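You operate a simulated robot arm through the tools that you are given. There is no shell and no other tool.

Carry out the task below with a simulated robot arm. There is one attempt and no reset: what you move stays moved.

JOB
Staple the recipes and the patterns, and lay both in the letter tray.
Fine: one staple in each.

Only the result counts: the job must be done as asked and must still hold three seconds after the hand-in. Knocking over, shifting, dropping, spilling or breaking anything else fails it.

ROBOT AND FRAMES
A 6-joint arm with a two-finger parallel gripper, fixed in place. Base frame: the origin is at the foot of the arm, x ahead of it, y to its left, z up; the work surface is at about z = 0. Units: m, degrees, N and s.
With the tool pointing down near the work surface it reaches from about 0.14 to 0.58 m from the base axis. Its first joint turns from -66.0 to 66.0 degrees. Payload 2.1 kg.
The tool frame sits at the grasp point between the pads (the TCP): z along the fingers, y along the line on which they close. The tips reach 0.03 m beyond it. Largest opening 0.094 m; finger width 0.028, thickness 0.01; the body of the gripper, 0.05 by 0.096 m, starts 0.055 m behind the TCP.
Orientation is that of the tool frame in the base frame, as a unit quaternion [x, y, z, w]. With the fingers straight down and closing along the base's y, the tool's x points along the base's -x, its y along +y and its z along -z.

CONTROLS
- The arm moves only by the tool drive_tool. Its argument "steps" is text: rows parted by semicolons, each of 7 numbers parted by spaces: the shift along the tool's x, y, z in mm, then the turn, a rotation vector about the tool's x, y, z in degrees, then the closure, from 0 (fully open) to 1 (shut). In form: dx dy dz wx wy wz fingers; .... A call has 1 to 20 rows; each row shifts and turns the commanded pose from where the row before left it, along the tool's axes as they then stand. A row lasts 0.2 s, in which the tool goes at most 0.05 m and 8.6 degrees; a call with a longer step from one row to the next is refused whole, and so is a gripper value outside its range. Where a pose cannot be reached the arm comes as near as it can. A force on the tool above 90 N (or 10 N above the force at the start of the call, whichever is more), or a blocked arm, ends the call early, and 0.2 s more pass. Each finger travels about 0.072 m/s and halts on what it meets, pressing with about 27 N; the grip force reading is that of the motor and also rises with nothing between the fingers. The clock runs only during rows and for 0.2 s after the last one: add rows that do not move to give the fingers time. The reply holds the time, the measured pose of the TCP, the force on the tool along the base axes, the opening and the grip force, in the units named above and with some noise, with the torque about the TCP (base axes, N m) and any sound that the robot's microphone picked up, and new pictures: "show" is both (left out), scene, wrist or none.
- Cameras (640 x 400 px; columns grow to the right, rows downward): "scene" is fixed at [0.0442, -0.3622, 0.4996]; the picture's right is [0.88, -0.48, 0.00], its down [-0.20, -0.37, -0.91] and it looks along [0.43, 0.80, -0.42] (base axes); focal length 236 px, centre (320, 200). "wrist" rides on the gripper at [0.076, 0.014, -0.102] in the tool frame; the picture's right is [-0.18, 0.98, 0.00], its down [-0.75, -0.14, -0.64] and it looks along [-0.63, -0.12, 0.77] (tool axes); focal length 243 px, centre (320, 200). There is no depth. A picture from a camera that has moved, and an enlarged one, comes with that camera's place and axes in the base frame and with its lens.
- zoom(camera, box): a new picture of the part [left, top, right, bottom] of that camera's present view, enlarged. It takes no simulated time.
- sign_off(): hands the job in; it is judged then, once.

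Places have to be worked out from the pictures, the camera data and where the tool is seen. Open the gripper and draw the arm clear of the work before you hand the job in, unless the task says otherwise.

The tools are called after "Emit:" as name(argument=value, ...) on one line, values as JSON. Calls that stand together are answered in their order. drive_tool: Moves the arm, as the interface text tells. Its arguments: {"type":"object","properties":{"steps":{"type":"string"},"show":{"type":"string","enum":["both","scene","wrist","none"]}},"required":["steps"]} The other tools are called the same way: zoom (camera, box) takes an enlarged picture of a part of a camera's view; sign_off () hands the job in.

At the start:

```text
time: 0.0
ee_pos: [0.3107, 0.2023, 0.3994]
orientation: [0.0, 1.0, 0.0, 0.0]
ft_force: [0.9, 0.5, -0.5]
torque: [0.05, -0.01, 0.02]
opening: 0.0938
grip_force: 0.1
```

scene: 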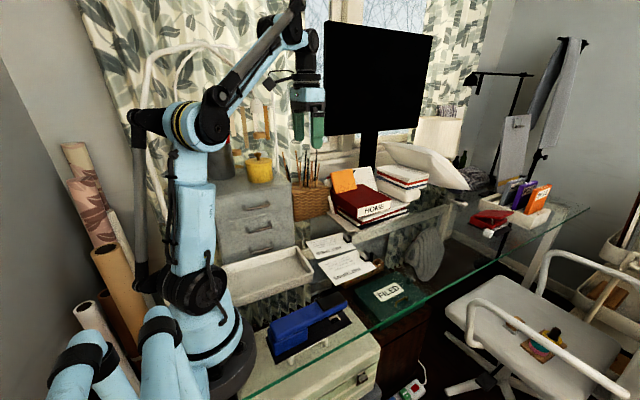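
wrist: 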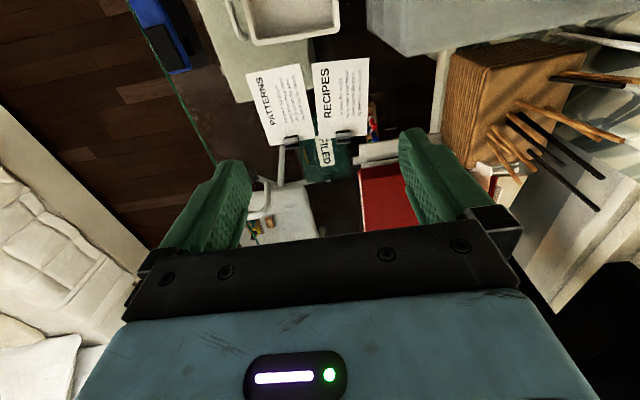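

I'll begin by looking closely at the papers, the stapler and the tray, since the first pictures show them only small.

Emit:
zoom(camera="scene", box=[200, 220, 440, 370])

Emit:
zoom(camera="wrist", box=[120, 0, 440, 200])

Emit:
zoom(camera="scene", box=[240, 280, 400, 380])

Emit:
zoom(camera="scene", box=[290, 220, 400, 290])

```text
2.67 times, centred on (320, 295) of scene
camera zoom: at [0.0442, -0.3622, 0.4996], right [0.88, -0.48, 0.0], down [-0.2, -0.37, -0.91], along [0.43, 0.8, -0.42], focal length 630 px, centre (320, -53)
```

zoom: 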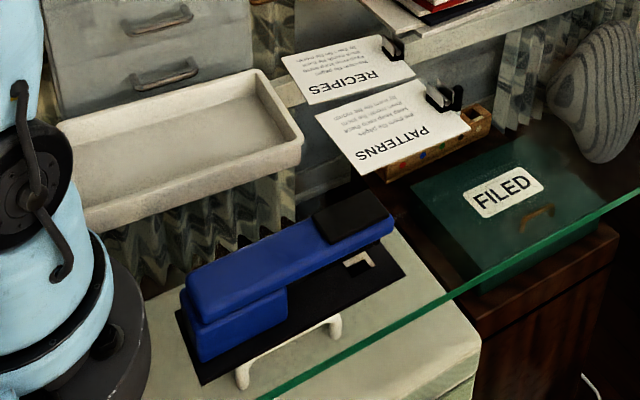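

```text
2.00 times, centred on (280, 100) of wrist
camera zoom: at [0.2337, 0.2173, 0.5014], right [0.18, 0.98, 0.0], down [0.75, -0.14, 0.64], along [0.63, -0.12, -0.77], focal length 485 px, centre (400, 400)
```

zoom: 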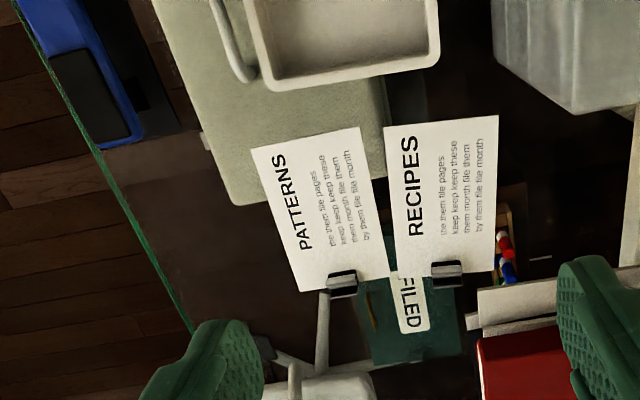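

```text
4.00 times, centred on (320, 330) of scene
camera zoom: at [0.0442, -0.3622, 0.4996], right [0.88, -0.48, 0.0], down [-0.2, -0.37, -0.91], along [0.43, 0.8, -0.42], focal length 944 px, centre (320, -320)
```

zoom: 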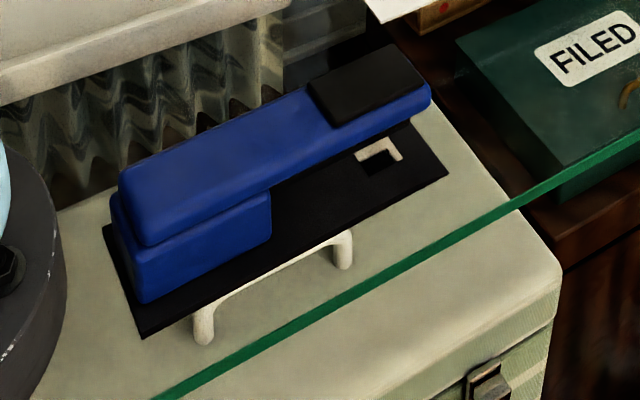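

```text
5.71 times, centred on (345, 255) of scene
camera zoom: at [0.0442, -0.3622, 0.4996], right [0.88, -0.48, 0.0], down [-0.2, -0.37, -0.91], along [0.43, 0.8, -0.42], focal length 1349 px, centre (177, -114)
```

zoom: 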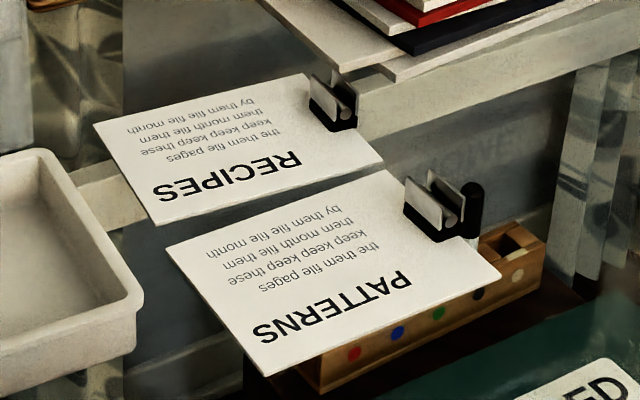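

The two page bundles seem to lie on the glass at about x 0.32–0.48: PATTERNS around y 0.06–0.165 and RECIPES around y 0.18–0.29. Each has a clip on its far (+x) edge. The stapler is near (0.19, -0.03) with its mouth toward +x, and the tray spans about x 0.05–0.27, y 0.10–0.24. I'll lower the wrist camera to look at the clips.

Emit:
drive_tool(steps="-10 -6 44 0 0 0 0; -10 -6 44 0 0 0 0; -10 -6 44 0 0 0 0; -10 -6 44 0 0 0 0; -10 -6 44 0 0 0 0; 0 0 0 0 0 0 0", show="both")

```text
time: 1.4
ee_pos: [0.362, 0.1723, 0.1792]
orientation: [0.0, 1.0, 0.0, -0.001]
ft_force: [0.5, -1.2, 0.5]
torque: [0.01, 0.0, 0.01]
opening: 0.0937
grip_force: 0.2
camera wrist: at [0.2844, 0.1865, 0.2816], right [0.18, 0.98, 0.0], down [0.75, -0.14, 0.64], along [0.63, -0.12, -0.77], focal length 243 px, centre (320, 200)
```

scene: 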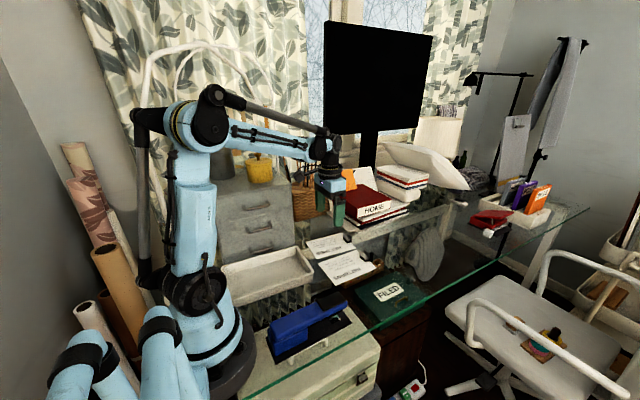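
wrist: 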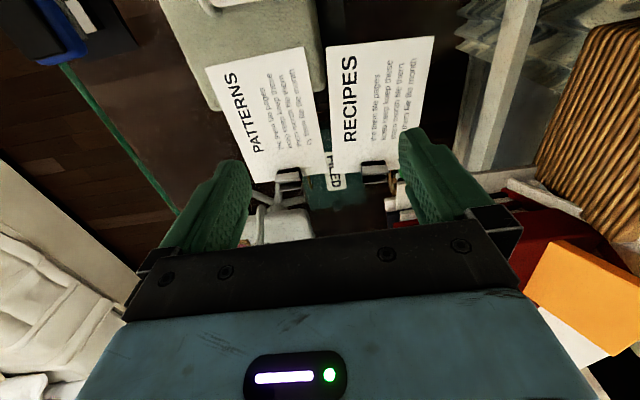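

Emit:
zoom(camera="wrist", box=[200, 60, 440, 220])

Emit:
zoom(camera="wrist", box=[255, 140, 415, 240])

Emit:
zoom(camera="scene", box=[300, 180, 440, 280])

Emit:
zoom(camera="wrist", box=[0, 0, 160, 100])

```text
2.50 times, centred on (320, 140) of wrist
camera zoom: at [0.2844, 0.1865, 0.2816], right [0.18, 0.98, 0.0], down [0.75, -0.14, 0.64], along [0.63, -0.12, -0.77], focal length 606 px, centre (320, 350)
```

zoom: 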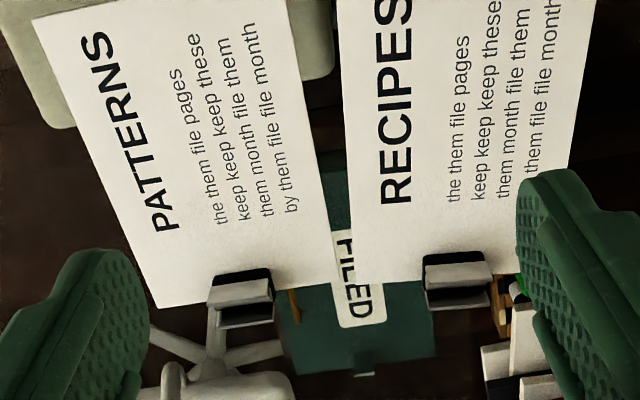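

```text
4.00 times, centred on (335, 190) of wrist
camera zoom: at [0.2844, 0.1865, 0.2816], right [0.18, 0.98, 0.0], down [0.75, -0.14, 0.64], along [0.63, -0.12, -0.77], focal length 970 px, centre (260, 240)
```

zoom: 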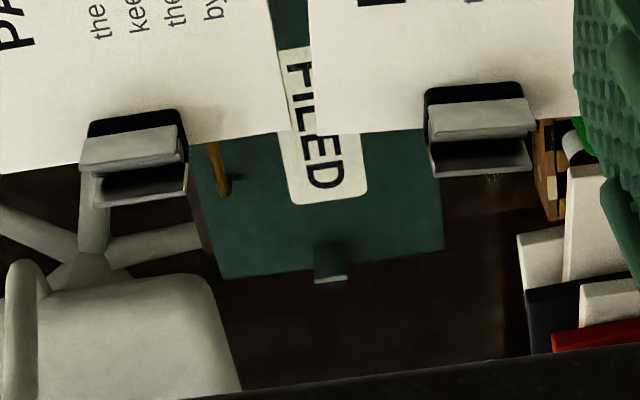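

```text
4.00 times, centred on (370, 230) of scene
camera zoom: at [0.0442, -0.3622, 0.4996], right [0.88, -0.48, 0.0], down [-0.2, -0.37, -0.91], along [0.43, 0.8, -0.42], focal length 944 px, centre (120, 80)
```

zoom: 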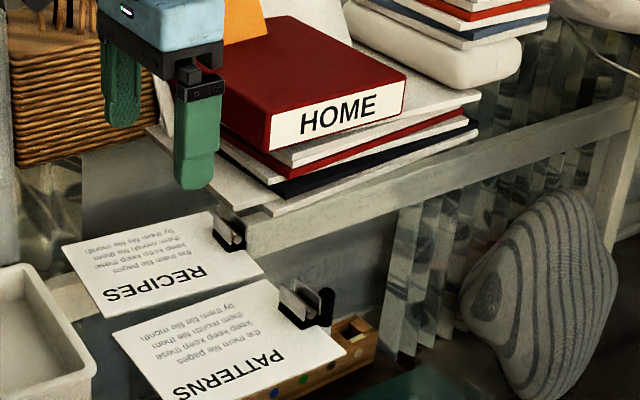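

```text
4.00 times, centred on (80, 50) of wrist
camera zoom: at [0.2844, 0.1865, 0.2816], right [0.18, 0.98, 0.0], down [0.75, -0.14, 0.64], along [0.63, -0.12, -0.77], focal length 970 px, centre (1280, 800)
```

zoom: 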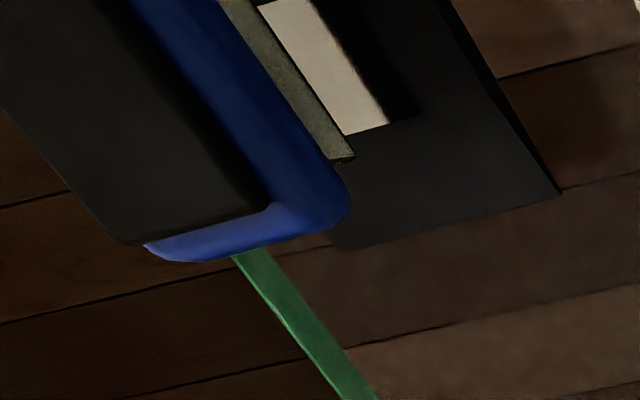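

The clips look like black bodies clamped on the +x edge with two silver upright plates, about 34 mm wide in y and centred near (0.465, 0.11) for PATTERNS. I'll bring the camera closer to that clip to judge its height and shape.

Emit:
drive_tool(steps="-22 -20 29 0 0 0 0; -22 -20 29 0 0 0 0; -22 -20 29 0 0 0 0; 0 0 0 0 0 0 0; 0 0 0 0 0 0 0", show="both")

```text
time: 2.6
ee_pos: [0.4269, 0.1121, 0.0917]
orientation: [0.0, 1.0, 0.0, 0.001]
ft_force: [-0.2, 0.2, 0.0]
torque: [-0.02, 0.02, -0.03]
opening: 0.094
grip_force: 0.0
camera wrist: at [0.3502, 0.1268, 0.194], right [0.18, 0.98, 0.0], down [0.75, -0.14, 0.64], along [0.63, -0.12, -0.77], focal length 243 px, centre (320, 200)
```

scene: 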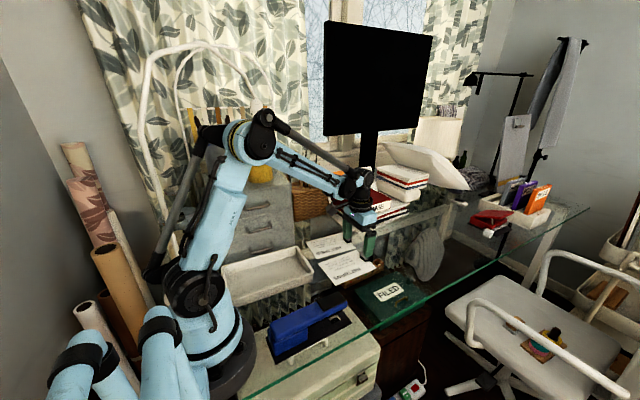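
wrist: 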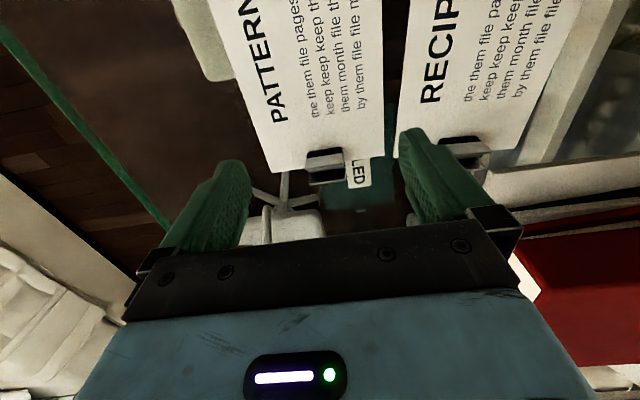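

Emit:
zoom(camera="wrist", box=[280, 130, 380, 210])

Emit:
zoom(camera="scene", box=[330, 225, 390, 270])

Emit:
zoom(camera="wrist", box=[220, 0, 560, 210])

```text
5.00 times, centred on (330, 170) of wrist
camera zoom: at [0.3502, 0.1268, 0.194], right [0.18, 0.98, 0.0], down [0.75, -0.14, 0.64], along [0.63, -0.12, -0.77], focal length 1213 px, centre (270, 350)
```

zoom: 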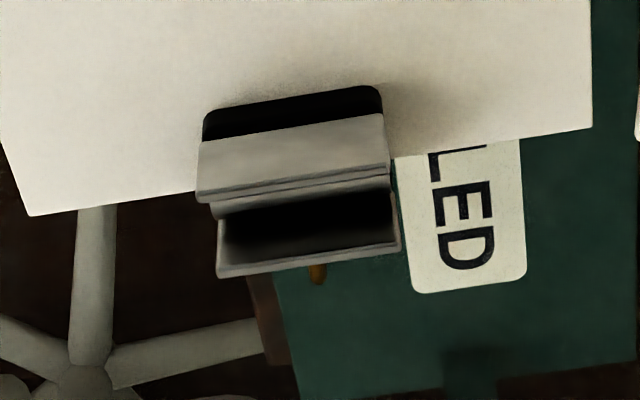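

```text
8.89 times, centred on (360, 248) of scene
camera zoom: at [0.0442, -0.3622, 0.4996], right [0.88, -0.48, 0.0], down [-0.2, -0.37, -0.91], along [0.43, 0.8, -0.42], focal length 2098 px, centre (-36, -222)
```

zoom: 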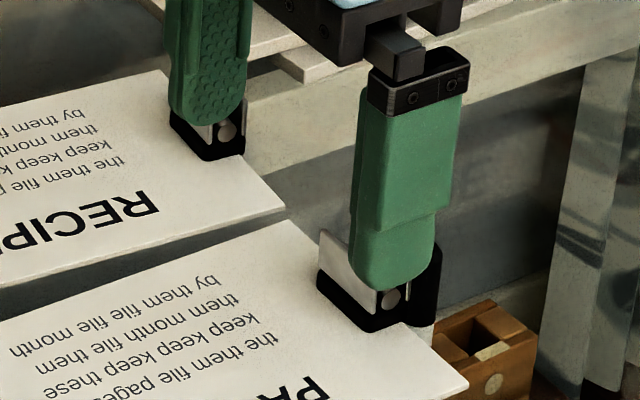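

```text
1.88 times, centred on (390, 105) of wrist
camera zoom: at [0.3502, 0.1268, 0.194], right [0.18, 0.98, 0.0], down [0.75, -0.14, 0.64], along [0.63, -0.12, -0.77], focal length 457 px, centre (188, 379)
```

zoom: 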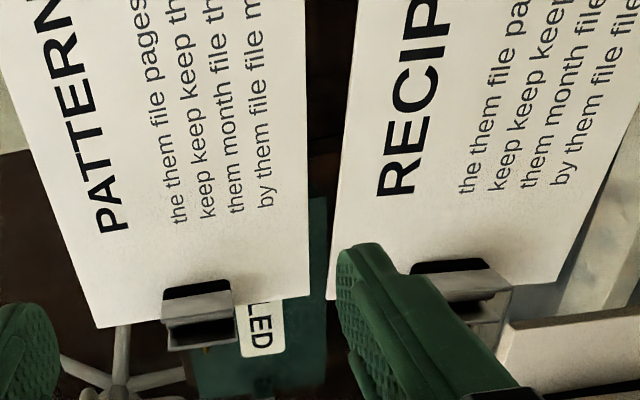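

The clip top is about z 0.025, its plates are at x≈0.456 and 0.470, and it is centred near y 0.110. Before gripping anything I'll check the stapler's mouth in the scene view.

Emit:
zoom(camera="scene", box=[310, 280, 370, 345])

Emit:
zoom(camera="scene", box=[260, 290, 330, 370])

Emit:
zoom(camera="scene", box=[210, 230, 330, 310])

```text
6.15 times, centred on (340, 312) of scene
camera zoom: at [0.0442, -0.3622, 0.4996], right [0.88, -0.48, 0.0], down [-0.2, -0.37, -0.91], along [0.43, 0.8, -0.42], focal length 1453 px, centre (197, -492)
```

zoom: 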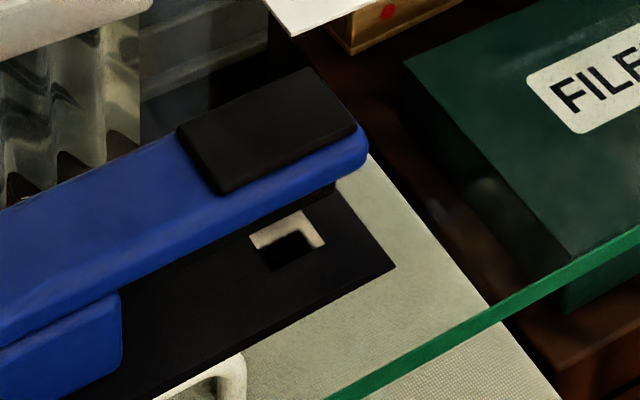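

```text
5.00 times, centred on (295, 330) of scene
camera zoom: at [0.0442, -0.3622, 0.4996], right [0.88, -0.48, 0.0], down [-0.2, -0.37, -0.91], along [0.43, 0.8, -0.42], focal length 1180 px, centre (445, -450)
```

zoom: 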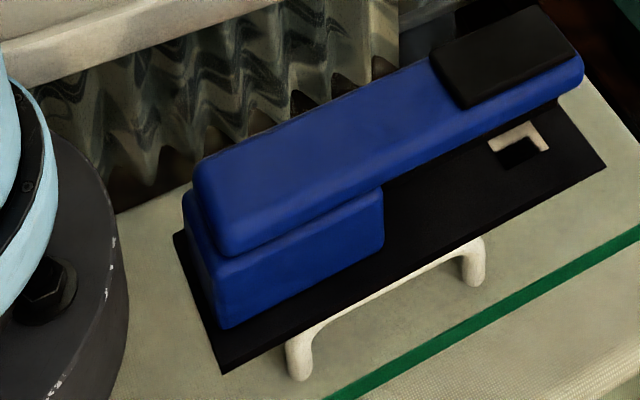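

```text
5.00 times, centred on (270, 270) of scene
camera zoom: at [0.0442, -0.3622, 0.4996], right [0.88, -0.48, 0.0], down [-0.2, -0.37, -0.91], along [0.43, 0.8, -0.42], focal length 1180 px, centre (570, -150)
```

zoom: 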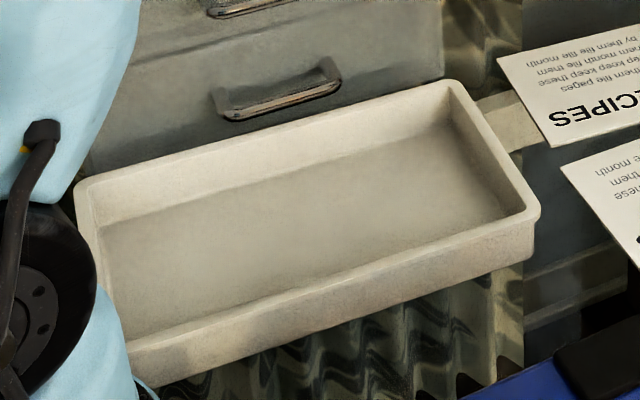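

The stapler base spans about x 0.10–0.29, y -0.06–0.005, with the anvil near (0.26, -0.03) and the arm tip's underside at about z 0.045. I'll go back over the tray side and yaw 90° so the wrist camera looks toward -y at the stapler mouth.

Emit:
drive_tool(steps="42 -3 -20 0 0 0 0; 42 -3 -20 0 0 0 0; 42 -3 -20 0 0 0 0; 41 -3 -20 0 0 0 0; 0 0 0 0 0 8.2 0; 0 0 0 0 0 8.2 0; 0 0 0 0 0 8.2 0; 0 0 0 0 0 8.2 0; 0 0 0 0 0 8.2 0; 0 0 0 0 0 8.2 0; 0 0 0 0 0 8.2 0; 0 0 0 0 0 8.2 0; 0 0 0 0 0 8.2 0; 0 0 0 0 0 8.2 0; 0 0 0 0 0 8 0; 0 0 0 0 0 0 0", show="both")

```text
time: 6.0
ee_pos: [0.2589, 0.1, 0.174]
orientation: [0.708, 0.706, 0.0, 0.0]
ft_force: [0.3, 0.9, -0.6]
torque: [0.0, 0.02, -0.04]
opening: 0.0941
grip_force: 0.2
camera wrist: at [0.2732, 0.1773, 0.2745], right [0.98, -0.19, 0.0], down [-0.14, -0.75, 0.64], along [-0.12, -0.63, -0.77], focal length 243 px, centre (320, 200)
```

scene: 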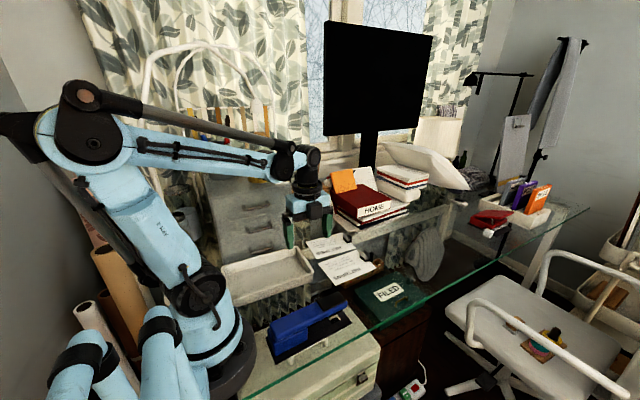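
wrist: 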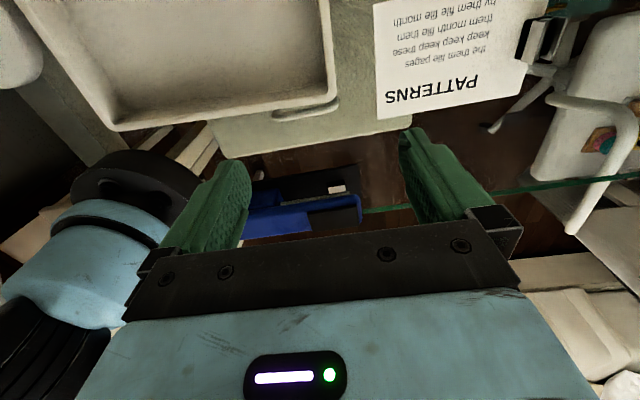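

Emit:
zoom(camera="wrist", box=[230, 150, 410, 250])

Emit:
zoom(camera="wrist", box=[300, 165, 380, 225])

```text
3.56 times, centred on (320, 200) of wrist
camera zoom: at [0.2732, 0.1773, 0.2745], right [0.98, -0.19, 0.0], down [-0.14, -0.75, 0.64], along [-0.12, -0.63, -0.77], focal length 863 px, centre (320, 200)
```

zoom: 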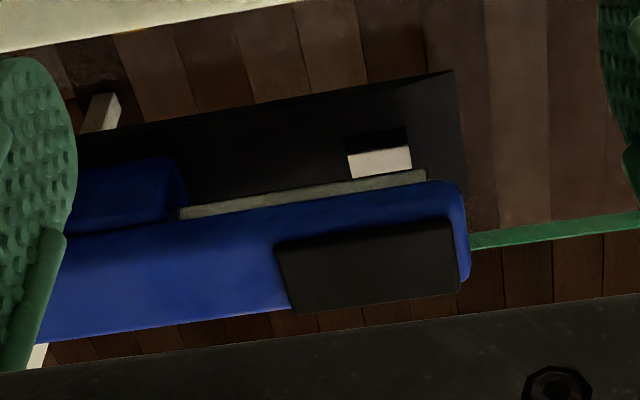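

```text
6.67 times, centred on (340, 195) of wrist
camera zoom: at [0.2732, 0.1773, 0.2745], right [0.98, -0.19, 0.0], down [-0.14, -0.75, 0.64], along [-0.12, -0.63, -0.77], focal length 1618 px, centre (187, 233)
```

zoom: 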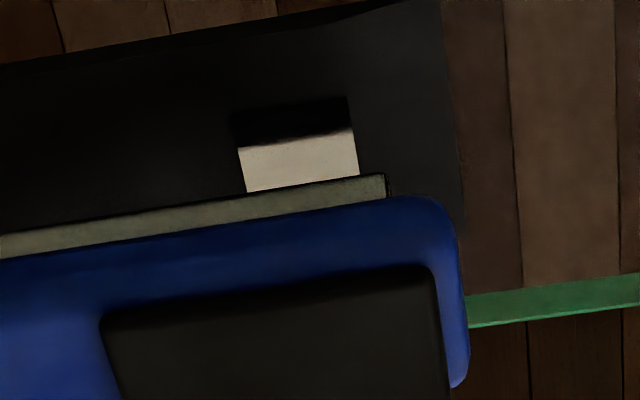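

I want a sharper look at the anvil and mouth from the scene side, so I'll zoom in tightly.

Emit:
zoom(camera="scene", box=[320, 300, 352, 330])

Emit:
zoom(camera="wrist", box=[320, 175, 360, 205])

```text
13.33 times, centred on (336, 315) of scene
camera zoom: at [0.0442, -0.3622, 0.4996], right [0.88, -0.48, 0.0], down [-0.2, -0.37, -0.91], along [0.43, 0.8, -0.42], focal length 3147 px, centre (107, -1333)
```

zoom: 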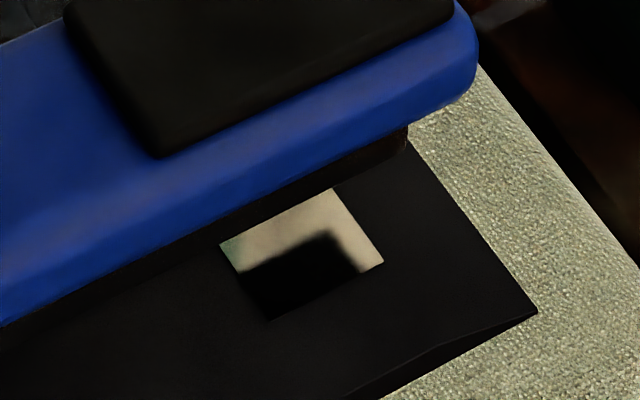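

```text
13.33 times, centred on (340, 190) of wrist
camera zoom: at [0.2732, 0.1773, 0.2745], right [0.98, -0.19, 0.0], down [-0.14, -0.75, 0.64], along [-0.12, -0.63, -0.77], focal length 3235 px, centre (53, 333)
```

zoom: 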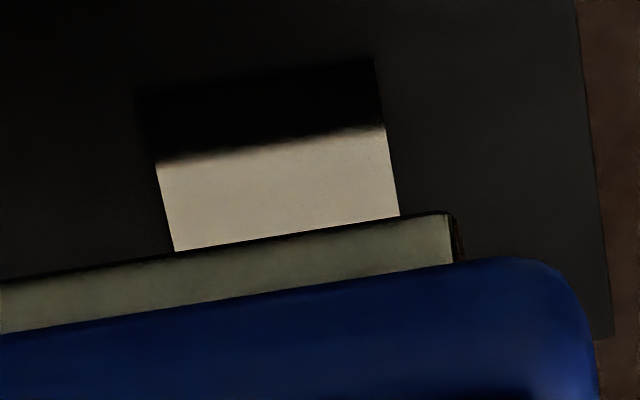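

The anvil is a mirror-like plate at about x 0.247–0.271, y -0.043 to -0.013, centred near (0.259, -0.028). The magazine's underside is at z≈0.034, leaving a 28 mm gap, and the press pad top is at z≈0.062. I'll yaw back and hover over the PATTERNS clip.

Emit:
drive_tool(steps="0 0 0 0 0 -8.2 0; 0 0 0 0 0 -8.2 0; 0 0 0 0 0 -8.2 0; 0 0 0 0 0 -8.2 0; 0 0 0 0 0 -8.2 0; 0 0 0 0 0 -8.2 0; 0 0 0 0 0 -8.2 0; 0 0 0 0 0 -8.2 0; 0 0 0 0 0 -8.2 0; 0 0 0 0 0 -8.2 0; 0 0 0 0 0 -8 0; -41 2 17 0 0 0 0; -41 2 17 0 0 0 0; -41 2 17 0 0 0 0; -41 2 17 0 0 0 0; -40 2 17 0 0 0 0; 0 0 0 0 0 0 0; 0 0 0 0 0 0 0", show="both")

```text
time: 9.8
ee_pos: [0.4629, 0.1102, 0.0865]
orientation: [0.0, 1.0, 0.0, -0.001]
ft_force: [-0.5, 0.2, 1.2]
torque: [0.01, 0.0, -0.01]
opening: 0.094
grip_force: 0.0
camera wrist: at [0.3864, 0.1244, 0.189], right [0.18, 0.98, 0.0], down [0.75, -0.14, 0.64], along [0.63, -0.12, -0.77], focal length 243 px, centre (320, 200)
```

scene: 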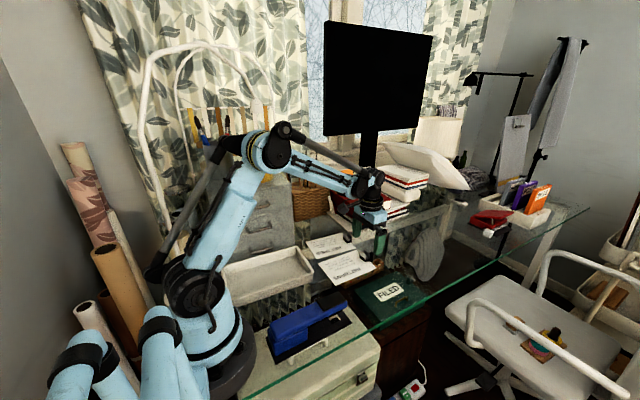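
wrist: 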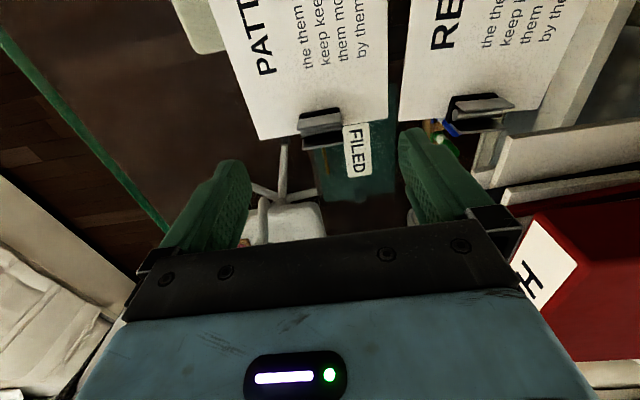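

Emit:
zoom(camera="wrist", box=[270, 80, 390, 170])

Emit:
zoom(camera="wrist", box=[400, 60, 540, 160])

Emit:
zoom(camera="scene", box=[320, 215, 400, 285])

```text
4.44 times, centred on (330, 125) of wrist
camera zoom: at [0.3864, 0.1244, 0.189], right [0.18, 0.98, 0.0], down [0.75, -0.14, 0.64], along [0.63, -0.12, -0.77], focal length 1078 px, centre (276, 533)
```

zoom: 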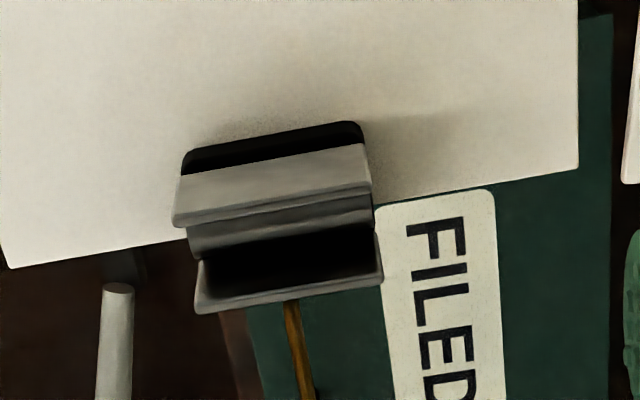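

```text
4.00 times, centred on (470, 110) of wrist
camera zoom: at [0.3864, 0.1244, 0.189], right [0.18, 0.98, 0.0], down [0.75, -0.14, 0.64], along [0.63, -0.12, -0.77], focal length 970 px, centre (-280, 560)
```

zoom: 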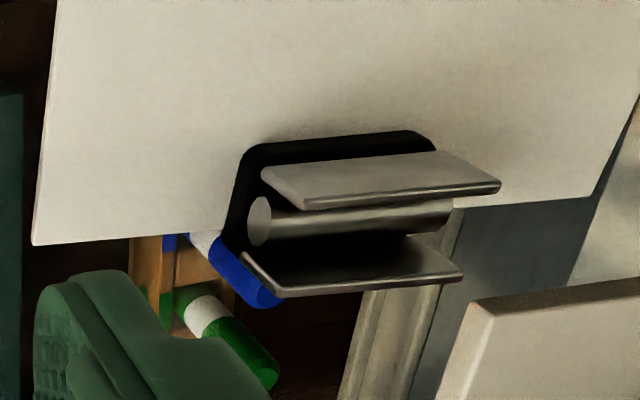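

```text
5.71 times, centred on (360, 250) of scene
camera zoom: at [0.0442, -0.3622, 0.4996], right [0.88, -0.48, 0.0], down [-0.2, -0.37, -0.91], along [0.43, 0.8, -0.42], focal length 1349 px, centre (91, -86)
```

zoom: 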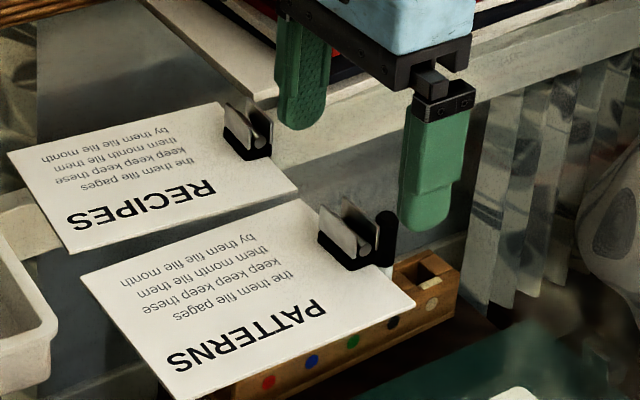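

A black object shows beside the PATTERNS clip in the scene view. I need to know whether it stands on the glass or is one of the markers under it, so I'll zoom there.

Emit:
zoom(camera="wrist", box=[350, 110, 480, 190])

Emit:
zoom(camera="scene", box=[355, 240, 395, 270])

```text
4.92 times, centred on (415, 150) of wrist
camera zoom: at [0.3864, 0.1244, 0.189], right [0.18, 0.98, 0.0], down [0.75, -0.14, 0.64], along [0.63, -0.12, -0.77], focal length 1194 px, centre (-148, 446)
```

zoom: 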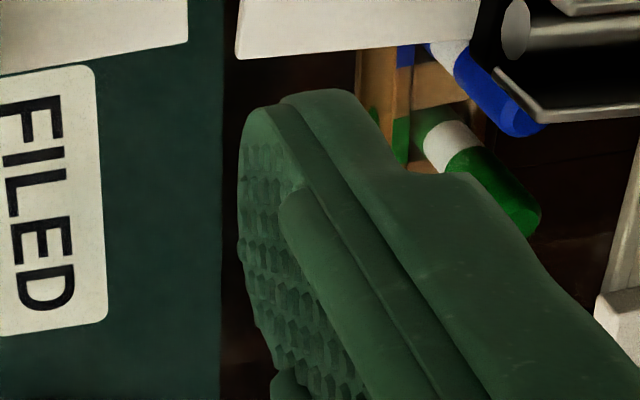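

```text
13.33 times, centred on (375, 255) of scene
camera zoom: at [0.0442, -0.3622, 0.4996], right [0.88, -0.48, 0.0], down [-0.2, -0.37, -0.91], along [0.43, 0.8, -0.42], focal length 3147 px, centre (-413, -533)
```

zoom: 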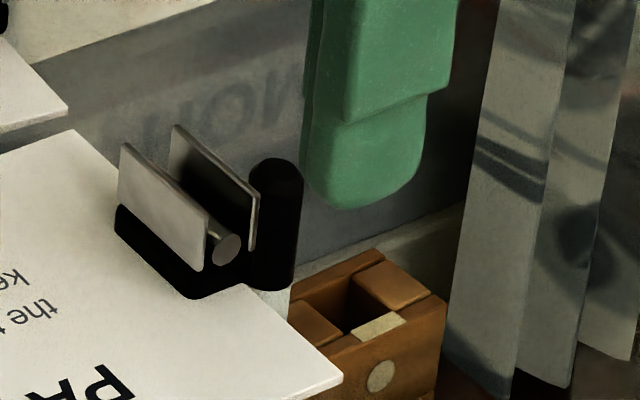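

That black object is a marker standing in the box under the glass, so it is not in the way. Two views agree that the PATTERNS clip is centred at (0.4625, 0.1105) with its top at z≈0.025, so I'll descend and grip it across its width.

Emit:
drive_tool(steps="0 0 25 0 0 0 0; 0 0 15 0 0 0 0; 0 0 9 0 0 0 0; 0 0 0 0 0 0 0; 0 0 0 0 0 0 0.5; 0 0 0 0 0 0 0.7; 0 0 0 0 0 0 1; 0 0 0 0 0 0 1; 0 0 0 0 0 0 1", show="both")

```text
time: 11.8
ee_pos: [0.4644, 0.1106, 0.0381]
orientation: [0.0, 1.0, 0.001, 0.001]
ft_force: [-0.2, 0.2, 0.0]
torque: [0.02, -0.03, -0.01]
opening: 0.0316
grip_force: 26.6
camera wrist: at [0.3872, 0.1247, 0.1406], right [0.18, 0.98, 0.0], down [0.75, -0.14, 0.64], along [0.63, -0.12, -0.77], focal length 243 px, centre (320, 200)
```

scene: 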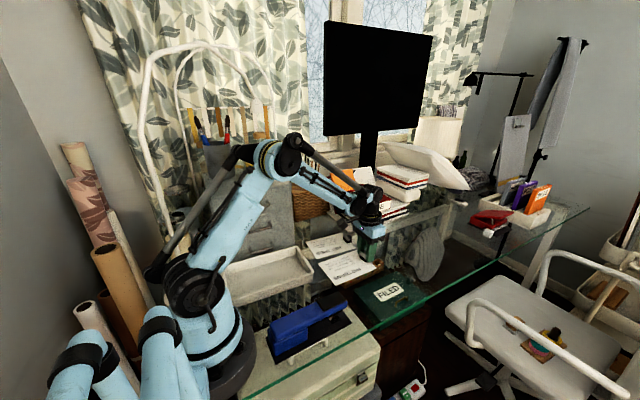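
wrist: 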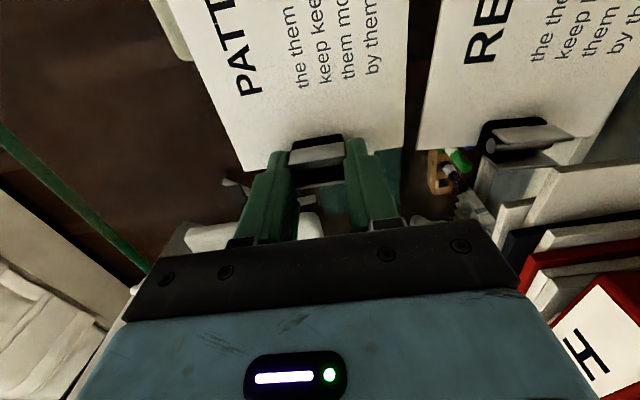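

The grip is firm at 31.6 mm opening and 26.6 N. I'll lift gently and check that the pages come up with the clip.

Emit:
drive_tool(steps="0 0 -5 0 0 0 1; 0 0 -10 0 0 0 1; 0 0 -15 0 0 0 1; 0 0 -20 0 0 0 1; 0 0 0 0 0 0 1; 0 0 0 0 0 0 1", show="both")

```text
time: 13.2
ee_pos: [0.4647, 0.1106, 0.0876]
orientation: [0.0, 1.0, 0.0, 0.0]
ft_force: [-0.4, -0.1, 0.6]
torque: [0.0, -0.04, 0.01]
opening: 0.0317
grip_force: 26.9
camera wrist: at [0.3867, 0.1251, 0.1904], right [0.18, 0.98, 0.0], down [0.75, -0.14, 0.64], along [0.63, -0.12, -0.77], focal length 243 px, centre (320, 200)
```

scene: 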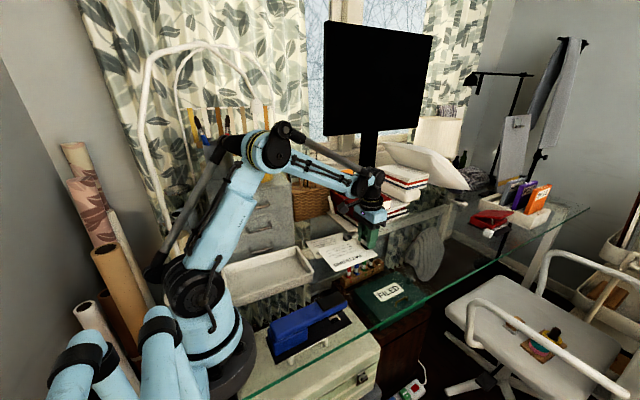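
wrist: 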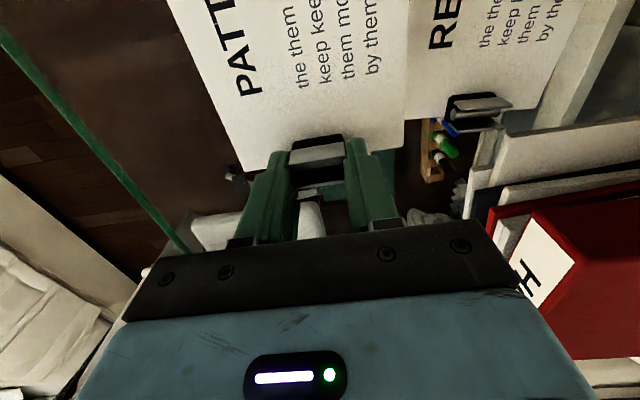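

Emit:
zoom(camera="scene", box=[290, 210, 410, 290])

Emit:
zoom(camera="wrist", box=[170, 0, 430, 200])

```text
5.00 times, centred on (350, 250) of scene
camera zoom: at [0.0442, -0.3622, 0.4996], right [0.88, -0.48, 0.0], down [-0.2, -0.37, -0.91], along [0.43, 0.8, -0.42], focal length 1180 px, centre (170, -50)
```

zoom: 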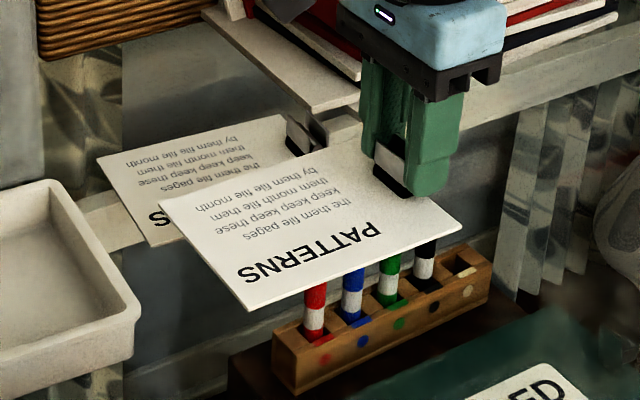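

```text
2.00 times, centred on (300, 100) of wrist
camera zoom: at [0.3867, 0.1251, 0.1904], right [0.18, 0.98, 0.0], down [0.75, -0.14, 0.64], along [0.63, -0.12, -0.77], focal length 485 px, centre (360, 400)
```

zoom: 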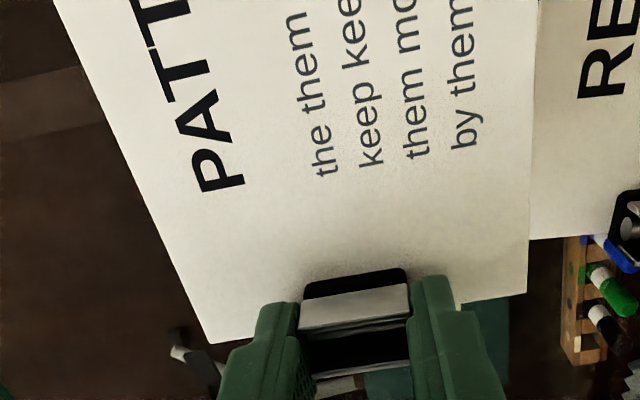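

The bundle is held level and rigid; it measures about 148 × 105 mm and its free edge is 0.1455 m behind the TCP. I'll carry it to y≈-0.02 in front of the stapler and lower it so the page is about 16 mm above the glass.

Emit:
drive_tool(steps="-5 -35 0 0 0 0 1; 0 -35 0 0 0 0 1; 0 -35 0 0 0 0 1; 0 -26 0 0 0 0 1; 0 0 17 0 0 0 1; 0 0 16 0 0 0 1; 0 0 0 0 0 0 1; 0 0 0 0 0 0 1", show="both")

```text
time: 15.0
ee_pos: [0.4693, -0.0214, 0.0551]
orientation: [0.0, 1.0, 0.0, 0.0]
ft_force: [0.1, -1.0, -0.5]
torque: [0.02, -0.01, -0.02]
opening: 0.0318
grip_force: 27.2
camera wrist: at [0.3913, -0.0055, 0.1568], right [0.18, 0.98, 0.0], down [0.75, -0.14, 0.64], along [0.63, -0.12, -0.77], focal length 243 px, centre (320, 200)
```

scene: 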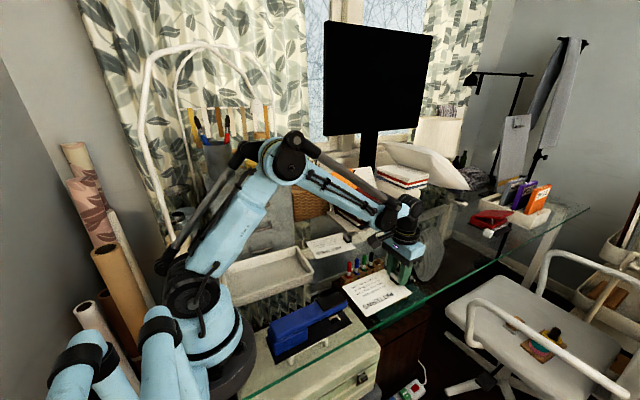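
wrist: 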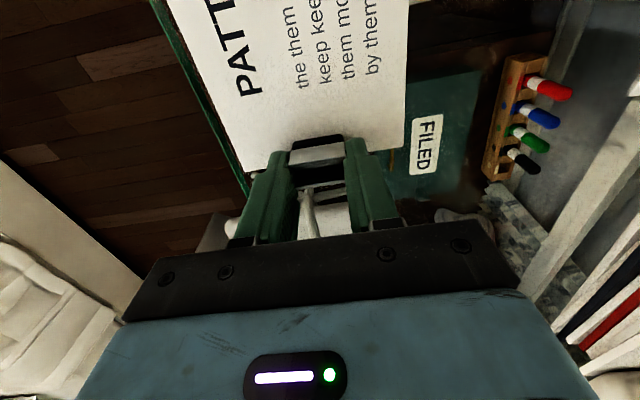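

Emit:
zoom(camera="scene", box=[300, 255, 430, 345])

Emit:
zoom(camera="scene", box=[320, 270, 370, 305])

```text
4.44 times, centred on (365, 300) of scene
camera zoom: at [0.0442, -0.3622, 0.4996], right [0.88, -0.48, 0.0], down [-0.2, -0.37, -0.91], along [0.43, 0.8, -0.42], focal length 1049 px, centre (120, -244)
```

zoom: 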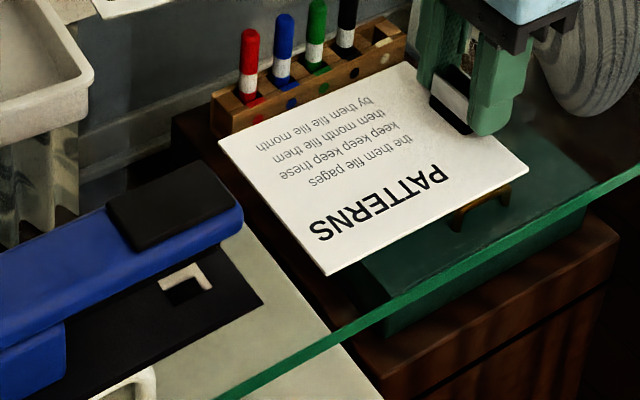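

```text
11.43 times, centred on (345, 288) of scene
camera zoom: at [0.0442, -0.3622, 0.4996], right [0.88, -0.48, 0.0], down [-0.2, -0.37, -0.91], along [0.43, 0.8, -0.42], focal length 2698 px, centre (34, -800)
```

zoom: 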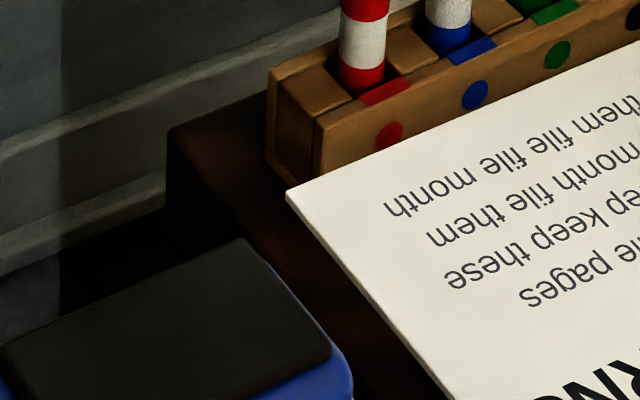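

The page's free edge is at x≈0.323 and level, just ahead of the stapler. I'll slide it 45 mm toward the mouth, then check its height against the gap.

Emit:
drive_tool(steps="15 0 0 0 0 0 1; 15 0 0 0 0 0 1; 15 0 0 0 0 0 1; 0 0 0 0 0 0 1; 0 0 0 0 0 0 1", show="scene")

Emit:
zoom(camera="scene", box=[315, 280, 375, 330])

```text
time: 16.2
ee_pos: [0.4255, -0.019, 0.0554]
orientation: [0.0, 1.0, 0.0, 0.0]
ft_force: [-0.3, 0.7, -0.4]
torque: [0.01, -0.01, -0.02]
opening: 0.0316
grip_force: 27.4
```

scene: 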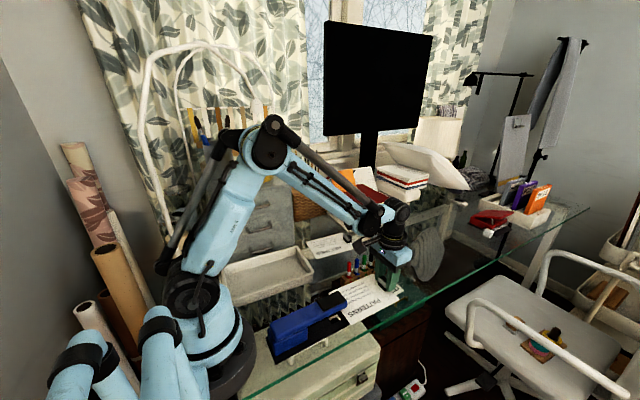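

```text
8.00 times, centred on (345, 305) of scene
camera zoom: at [0.0442, -0.3622, 0.4996], right [0.88, -0.48, 0.0], down [-0.2, -0.37, -0.91], along [0.43, 0.8, -0.42], focal length 1888 px, centre (120, -640)
```

zoom: 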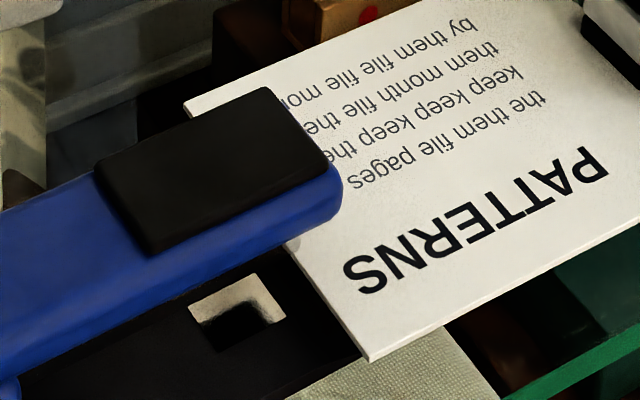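

The page edge passes below the magazine and above the base plate. I'll continue 45 mm in so the page covers the anvil.

Emit:
drive_tool(steps="10 0 0 0 0 0 1; 10 0 0 0 0 0 1; 10 0 0 0 0 0 1; 0 0 0 0 0 0 1", show="scene")

Emit:
zoom(camera="scene", box=[300, 275, 370, 335])

```text
time: 17.2
ee_pos: [0.3935, -0.0196, 0.0551]
orientation: [0.001, 1.0, 0.0, 0.0]
ft_force: [-0.1, -0.1, -1.5]
torque: [0.0, -0.02, 0.04]
opening: 0.0315
grip_force: 27.1
```

scene: 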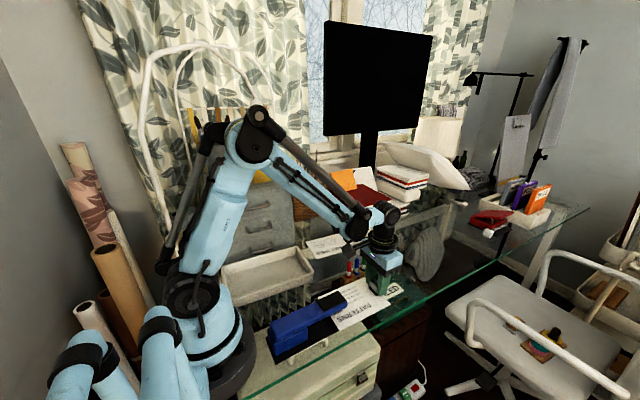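

```text
6.67 times, centred on (335, 305) of scene
camera zoom: at [0.0442, -0.3622, 0.4996], right [0.88, -0.48, 0.0], down [-0.2, -0.37, -0.91], along [0.43, 0.8, -0.42], focal length 1574 px, centre (220, -500)
```

zoom: 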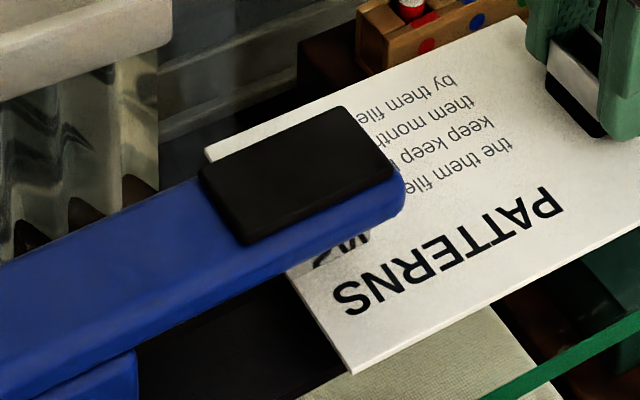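

The free edge is now at x≈0.248. I'll go another 12 mm in, lower the page onto the base plate in small steps, and watch the force.

Emit:
drive_tool(steps="6 0 0 0 0 0 1; 6 0 0 0 0 0 1; 0 0 3 0 0 0 1; 0 0 3 0 0 0 1; 0 0 2 0 0 0 1; 0 0 0 0 0 0 1; 0 0 0 0 0 0 1", show="both")

Emit:
zoom(camera="scene", box=[300, 275, 370, 335])

```text
time: 18.8
ee_pos: [0.3818, -0.0198, 0.0479]
orientation: [0.0, 1.0, 0.0, -0.001]
ft_force: [0.8, 0.3, -0.6]
torque: [-0.01, -0.05, -0.01]
opening: 0.0316
grip_force: 26.5
camera wrist: at [0.3047, -0.0059, 0.1496], right [0.18, 0.98, 0.0], down [0.75, -0.14, 0.64], along [0.63, -0.12, -0.77], focal length 243 px, centre (320, 200)
```

scene: 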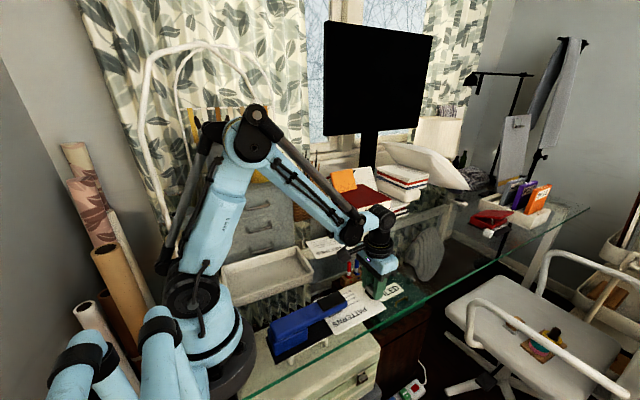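
wrist: 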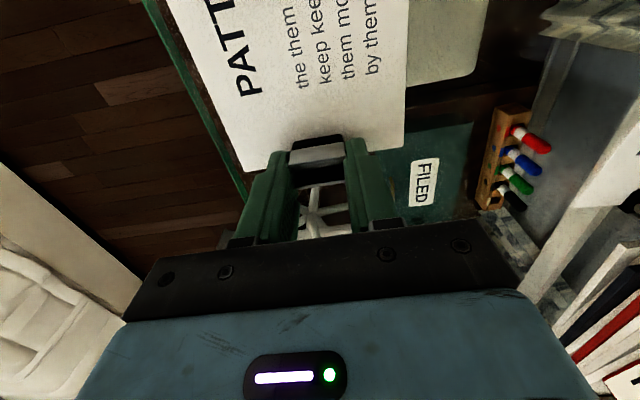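

```text
6.67 times, centred on (335, 305) of scene
camera zoom: at [0.0442, -0.3622, 0.4996], right [0.88, -0.48, 0.0], down [-0.2, -0.37, -0.91], along [0.43, 0.8, -0.42], focal length 1574 px, centre (220, -500)
```

zoom: 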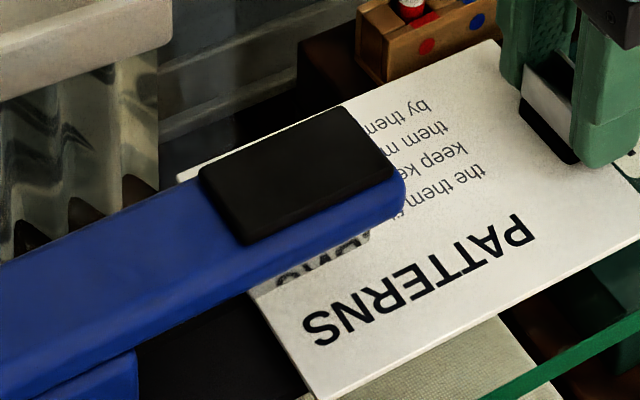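

No contact yet. I'll lower a few more millimetres in 1 mm steps.

Emit:
drive_tool(steps="0 0 1 0 0 0 1; 0 0 1 0 0 0 1; 0 0 1 0 0 0 1; 0 0 1 0 0 0 1; 0 0 0 0 0 0 1", show="none")

```text
time: 20.0
ee_pos: [0.3819, -0.0197, 0.0424]
orientation: [0.0, 1.0, -0.001, 0.001]
ft_force: [1.4, -0.6, 6.5]
torque: [0.0, 0.73, 0.02]
opening: 0.0316
grip_force: 26.9
```

Contact at z=0.0424 with +6.5 N shows the page is resting on the stapler's base. I'll back off slightly, open the fingers, and rise straight up.

Emit:
drive_tool(steps="0 0 -1 0 0 0 1; 0 0 0 0 0 0 0.6; 0 0 0 0 0 0 0.4; 0 0 0 0 0 0 0; 0 0 0 0 0 0 0; 0 0 -10 0 0 0 0; 0 0 -20 0 0 0 0; 0 0 -30 0 0 0 0; 0 0 -30 0 0 0 0; 0 0 0 0 0 0 0", show="both")

Emit:
zoom(camera="scene", box=[300, 255, 420, 335])

Emit:
zoom(camera="wrist", box=[200, 50, 440, 210])

```text
time: 22.2
ee_pos: [0.3814, -0.0204, 0.1351]
orientation: [0.001, 1.0, 0.0, 0.001]
ft_force: [-0.3, 0.6, -0.4]
torque: [0.02, -0.01, 0.0]
opening: 0.094
grip_force: 0.1
camera wrist: at [0.305, -0.0061, 0.2371], right [0.18, 0.98, 0.0], down [0.75, -0.14, 0.64], along [0.63, -0.12, -0.77], focal length 243 px, centre (320, 200)
```

scene: 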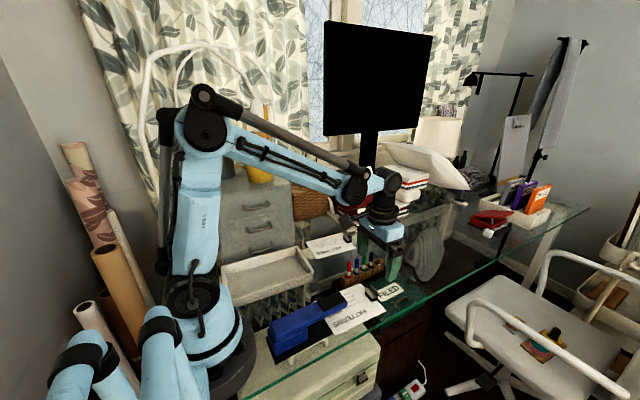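
wrist: 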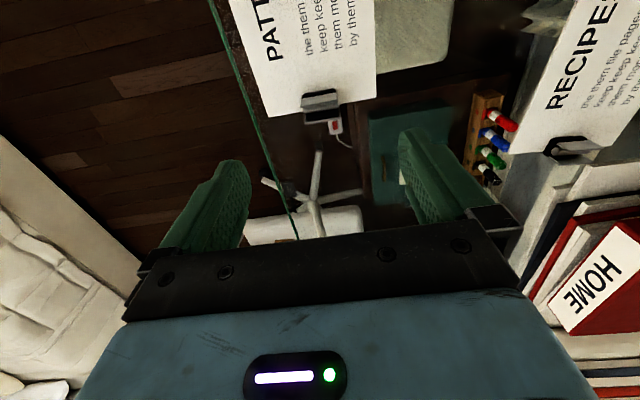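

```text
5.00 times, centred on (360, 295) of scene
camera zoom: at [0.0442, -0.3622, 0.4996], right [0.88, -0.48, 0.0], down [-0.2, -0.37, -0.91], along [0.43, 0.8, -0.42], focal length 1180 px, centre (120, -275)
```

zoom: 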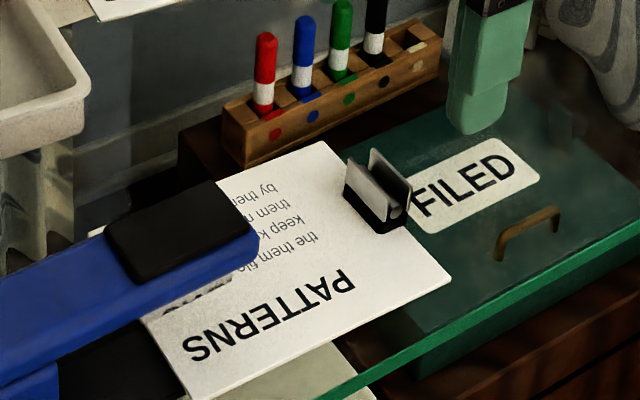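

```text
2.50 times, centred on (320, 130) of wrist
camera zoom: at [0.305, -0.0061, 0.2371], right [0.18, 0.98, 0.0], down [0.75, -0.14, 0.64], along [0.63, -0.12, -0.77], focal length 606 px, centre (320, 375)
```

zoom: 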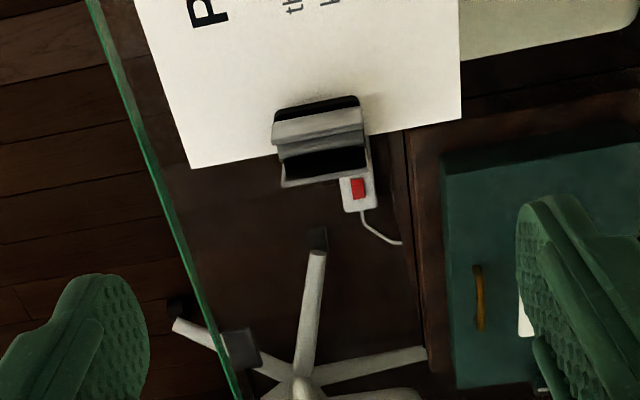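

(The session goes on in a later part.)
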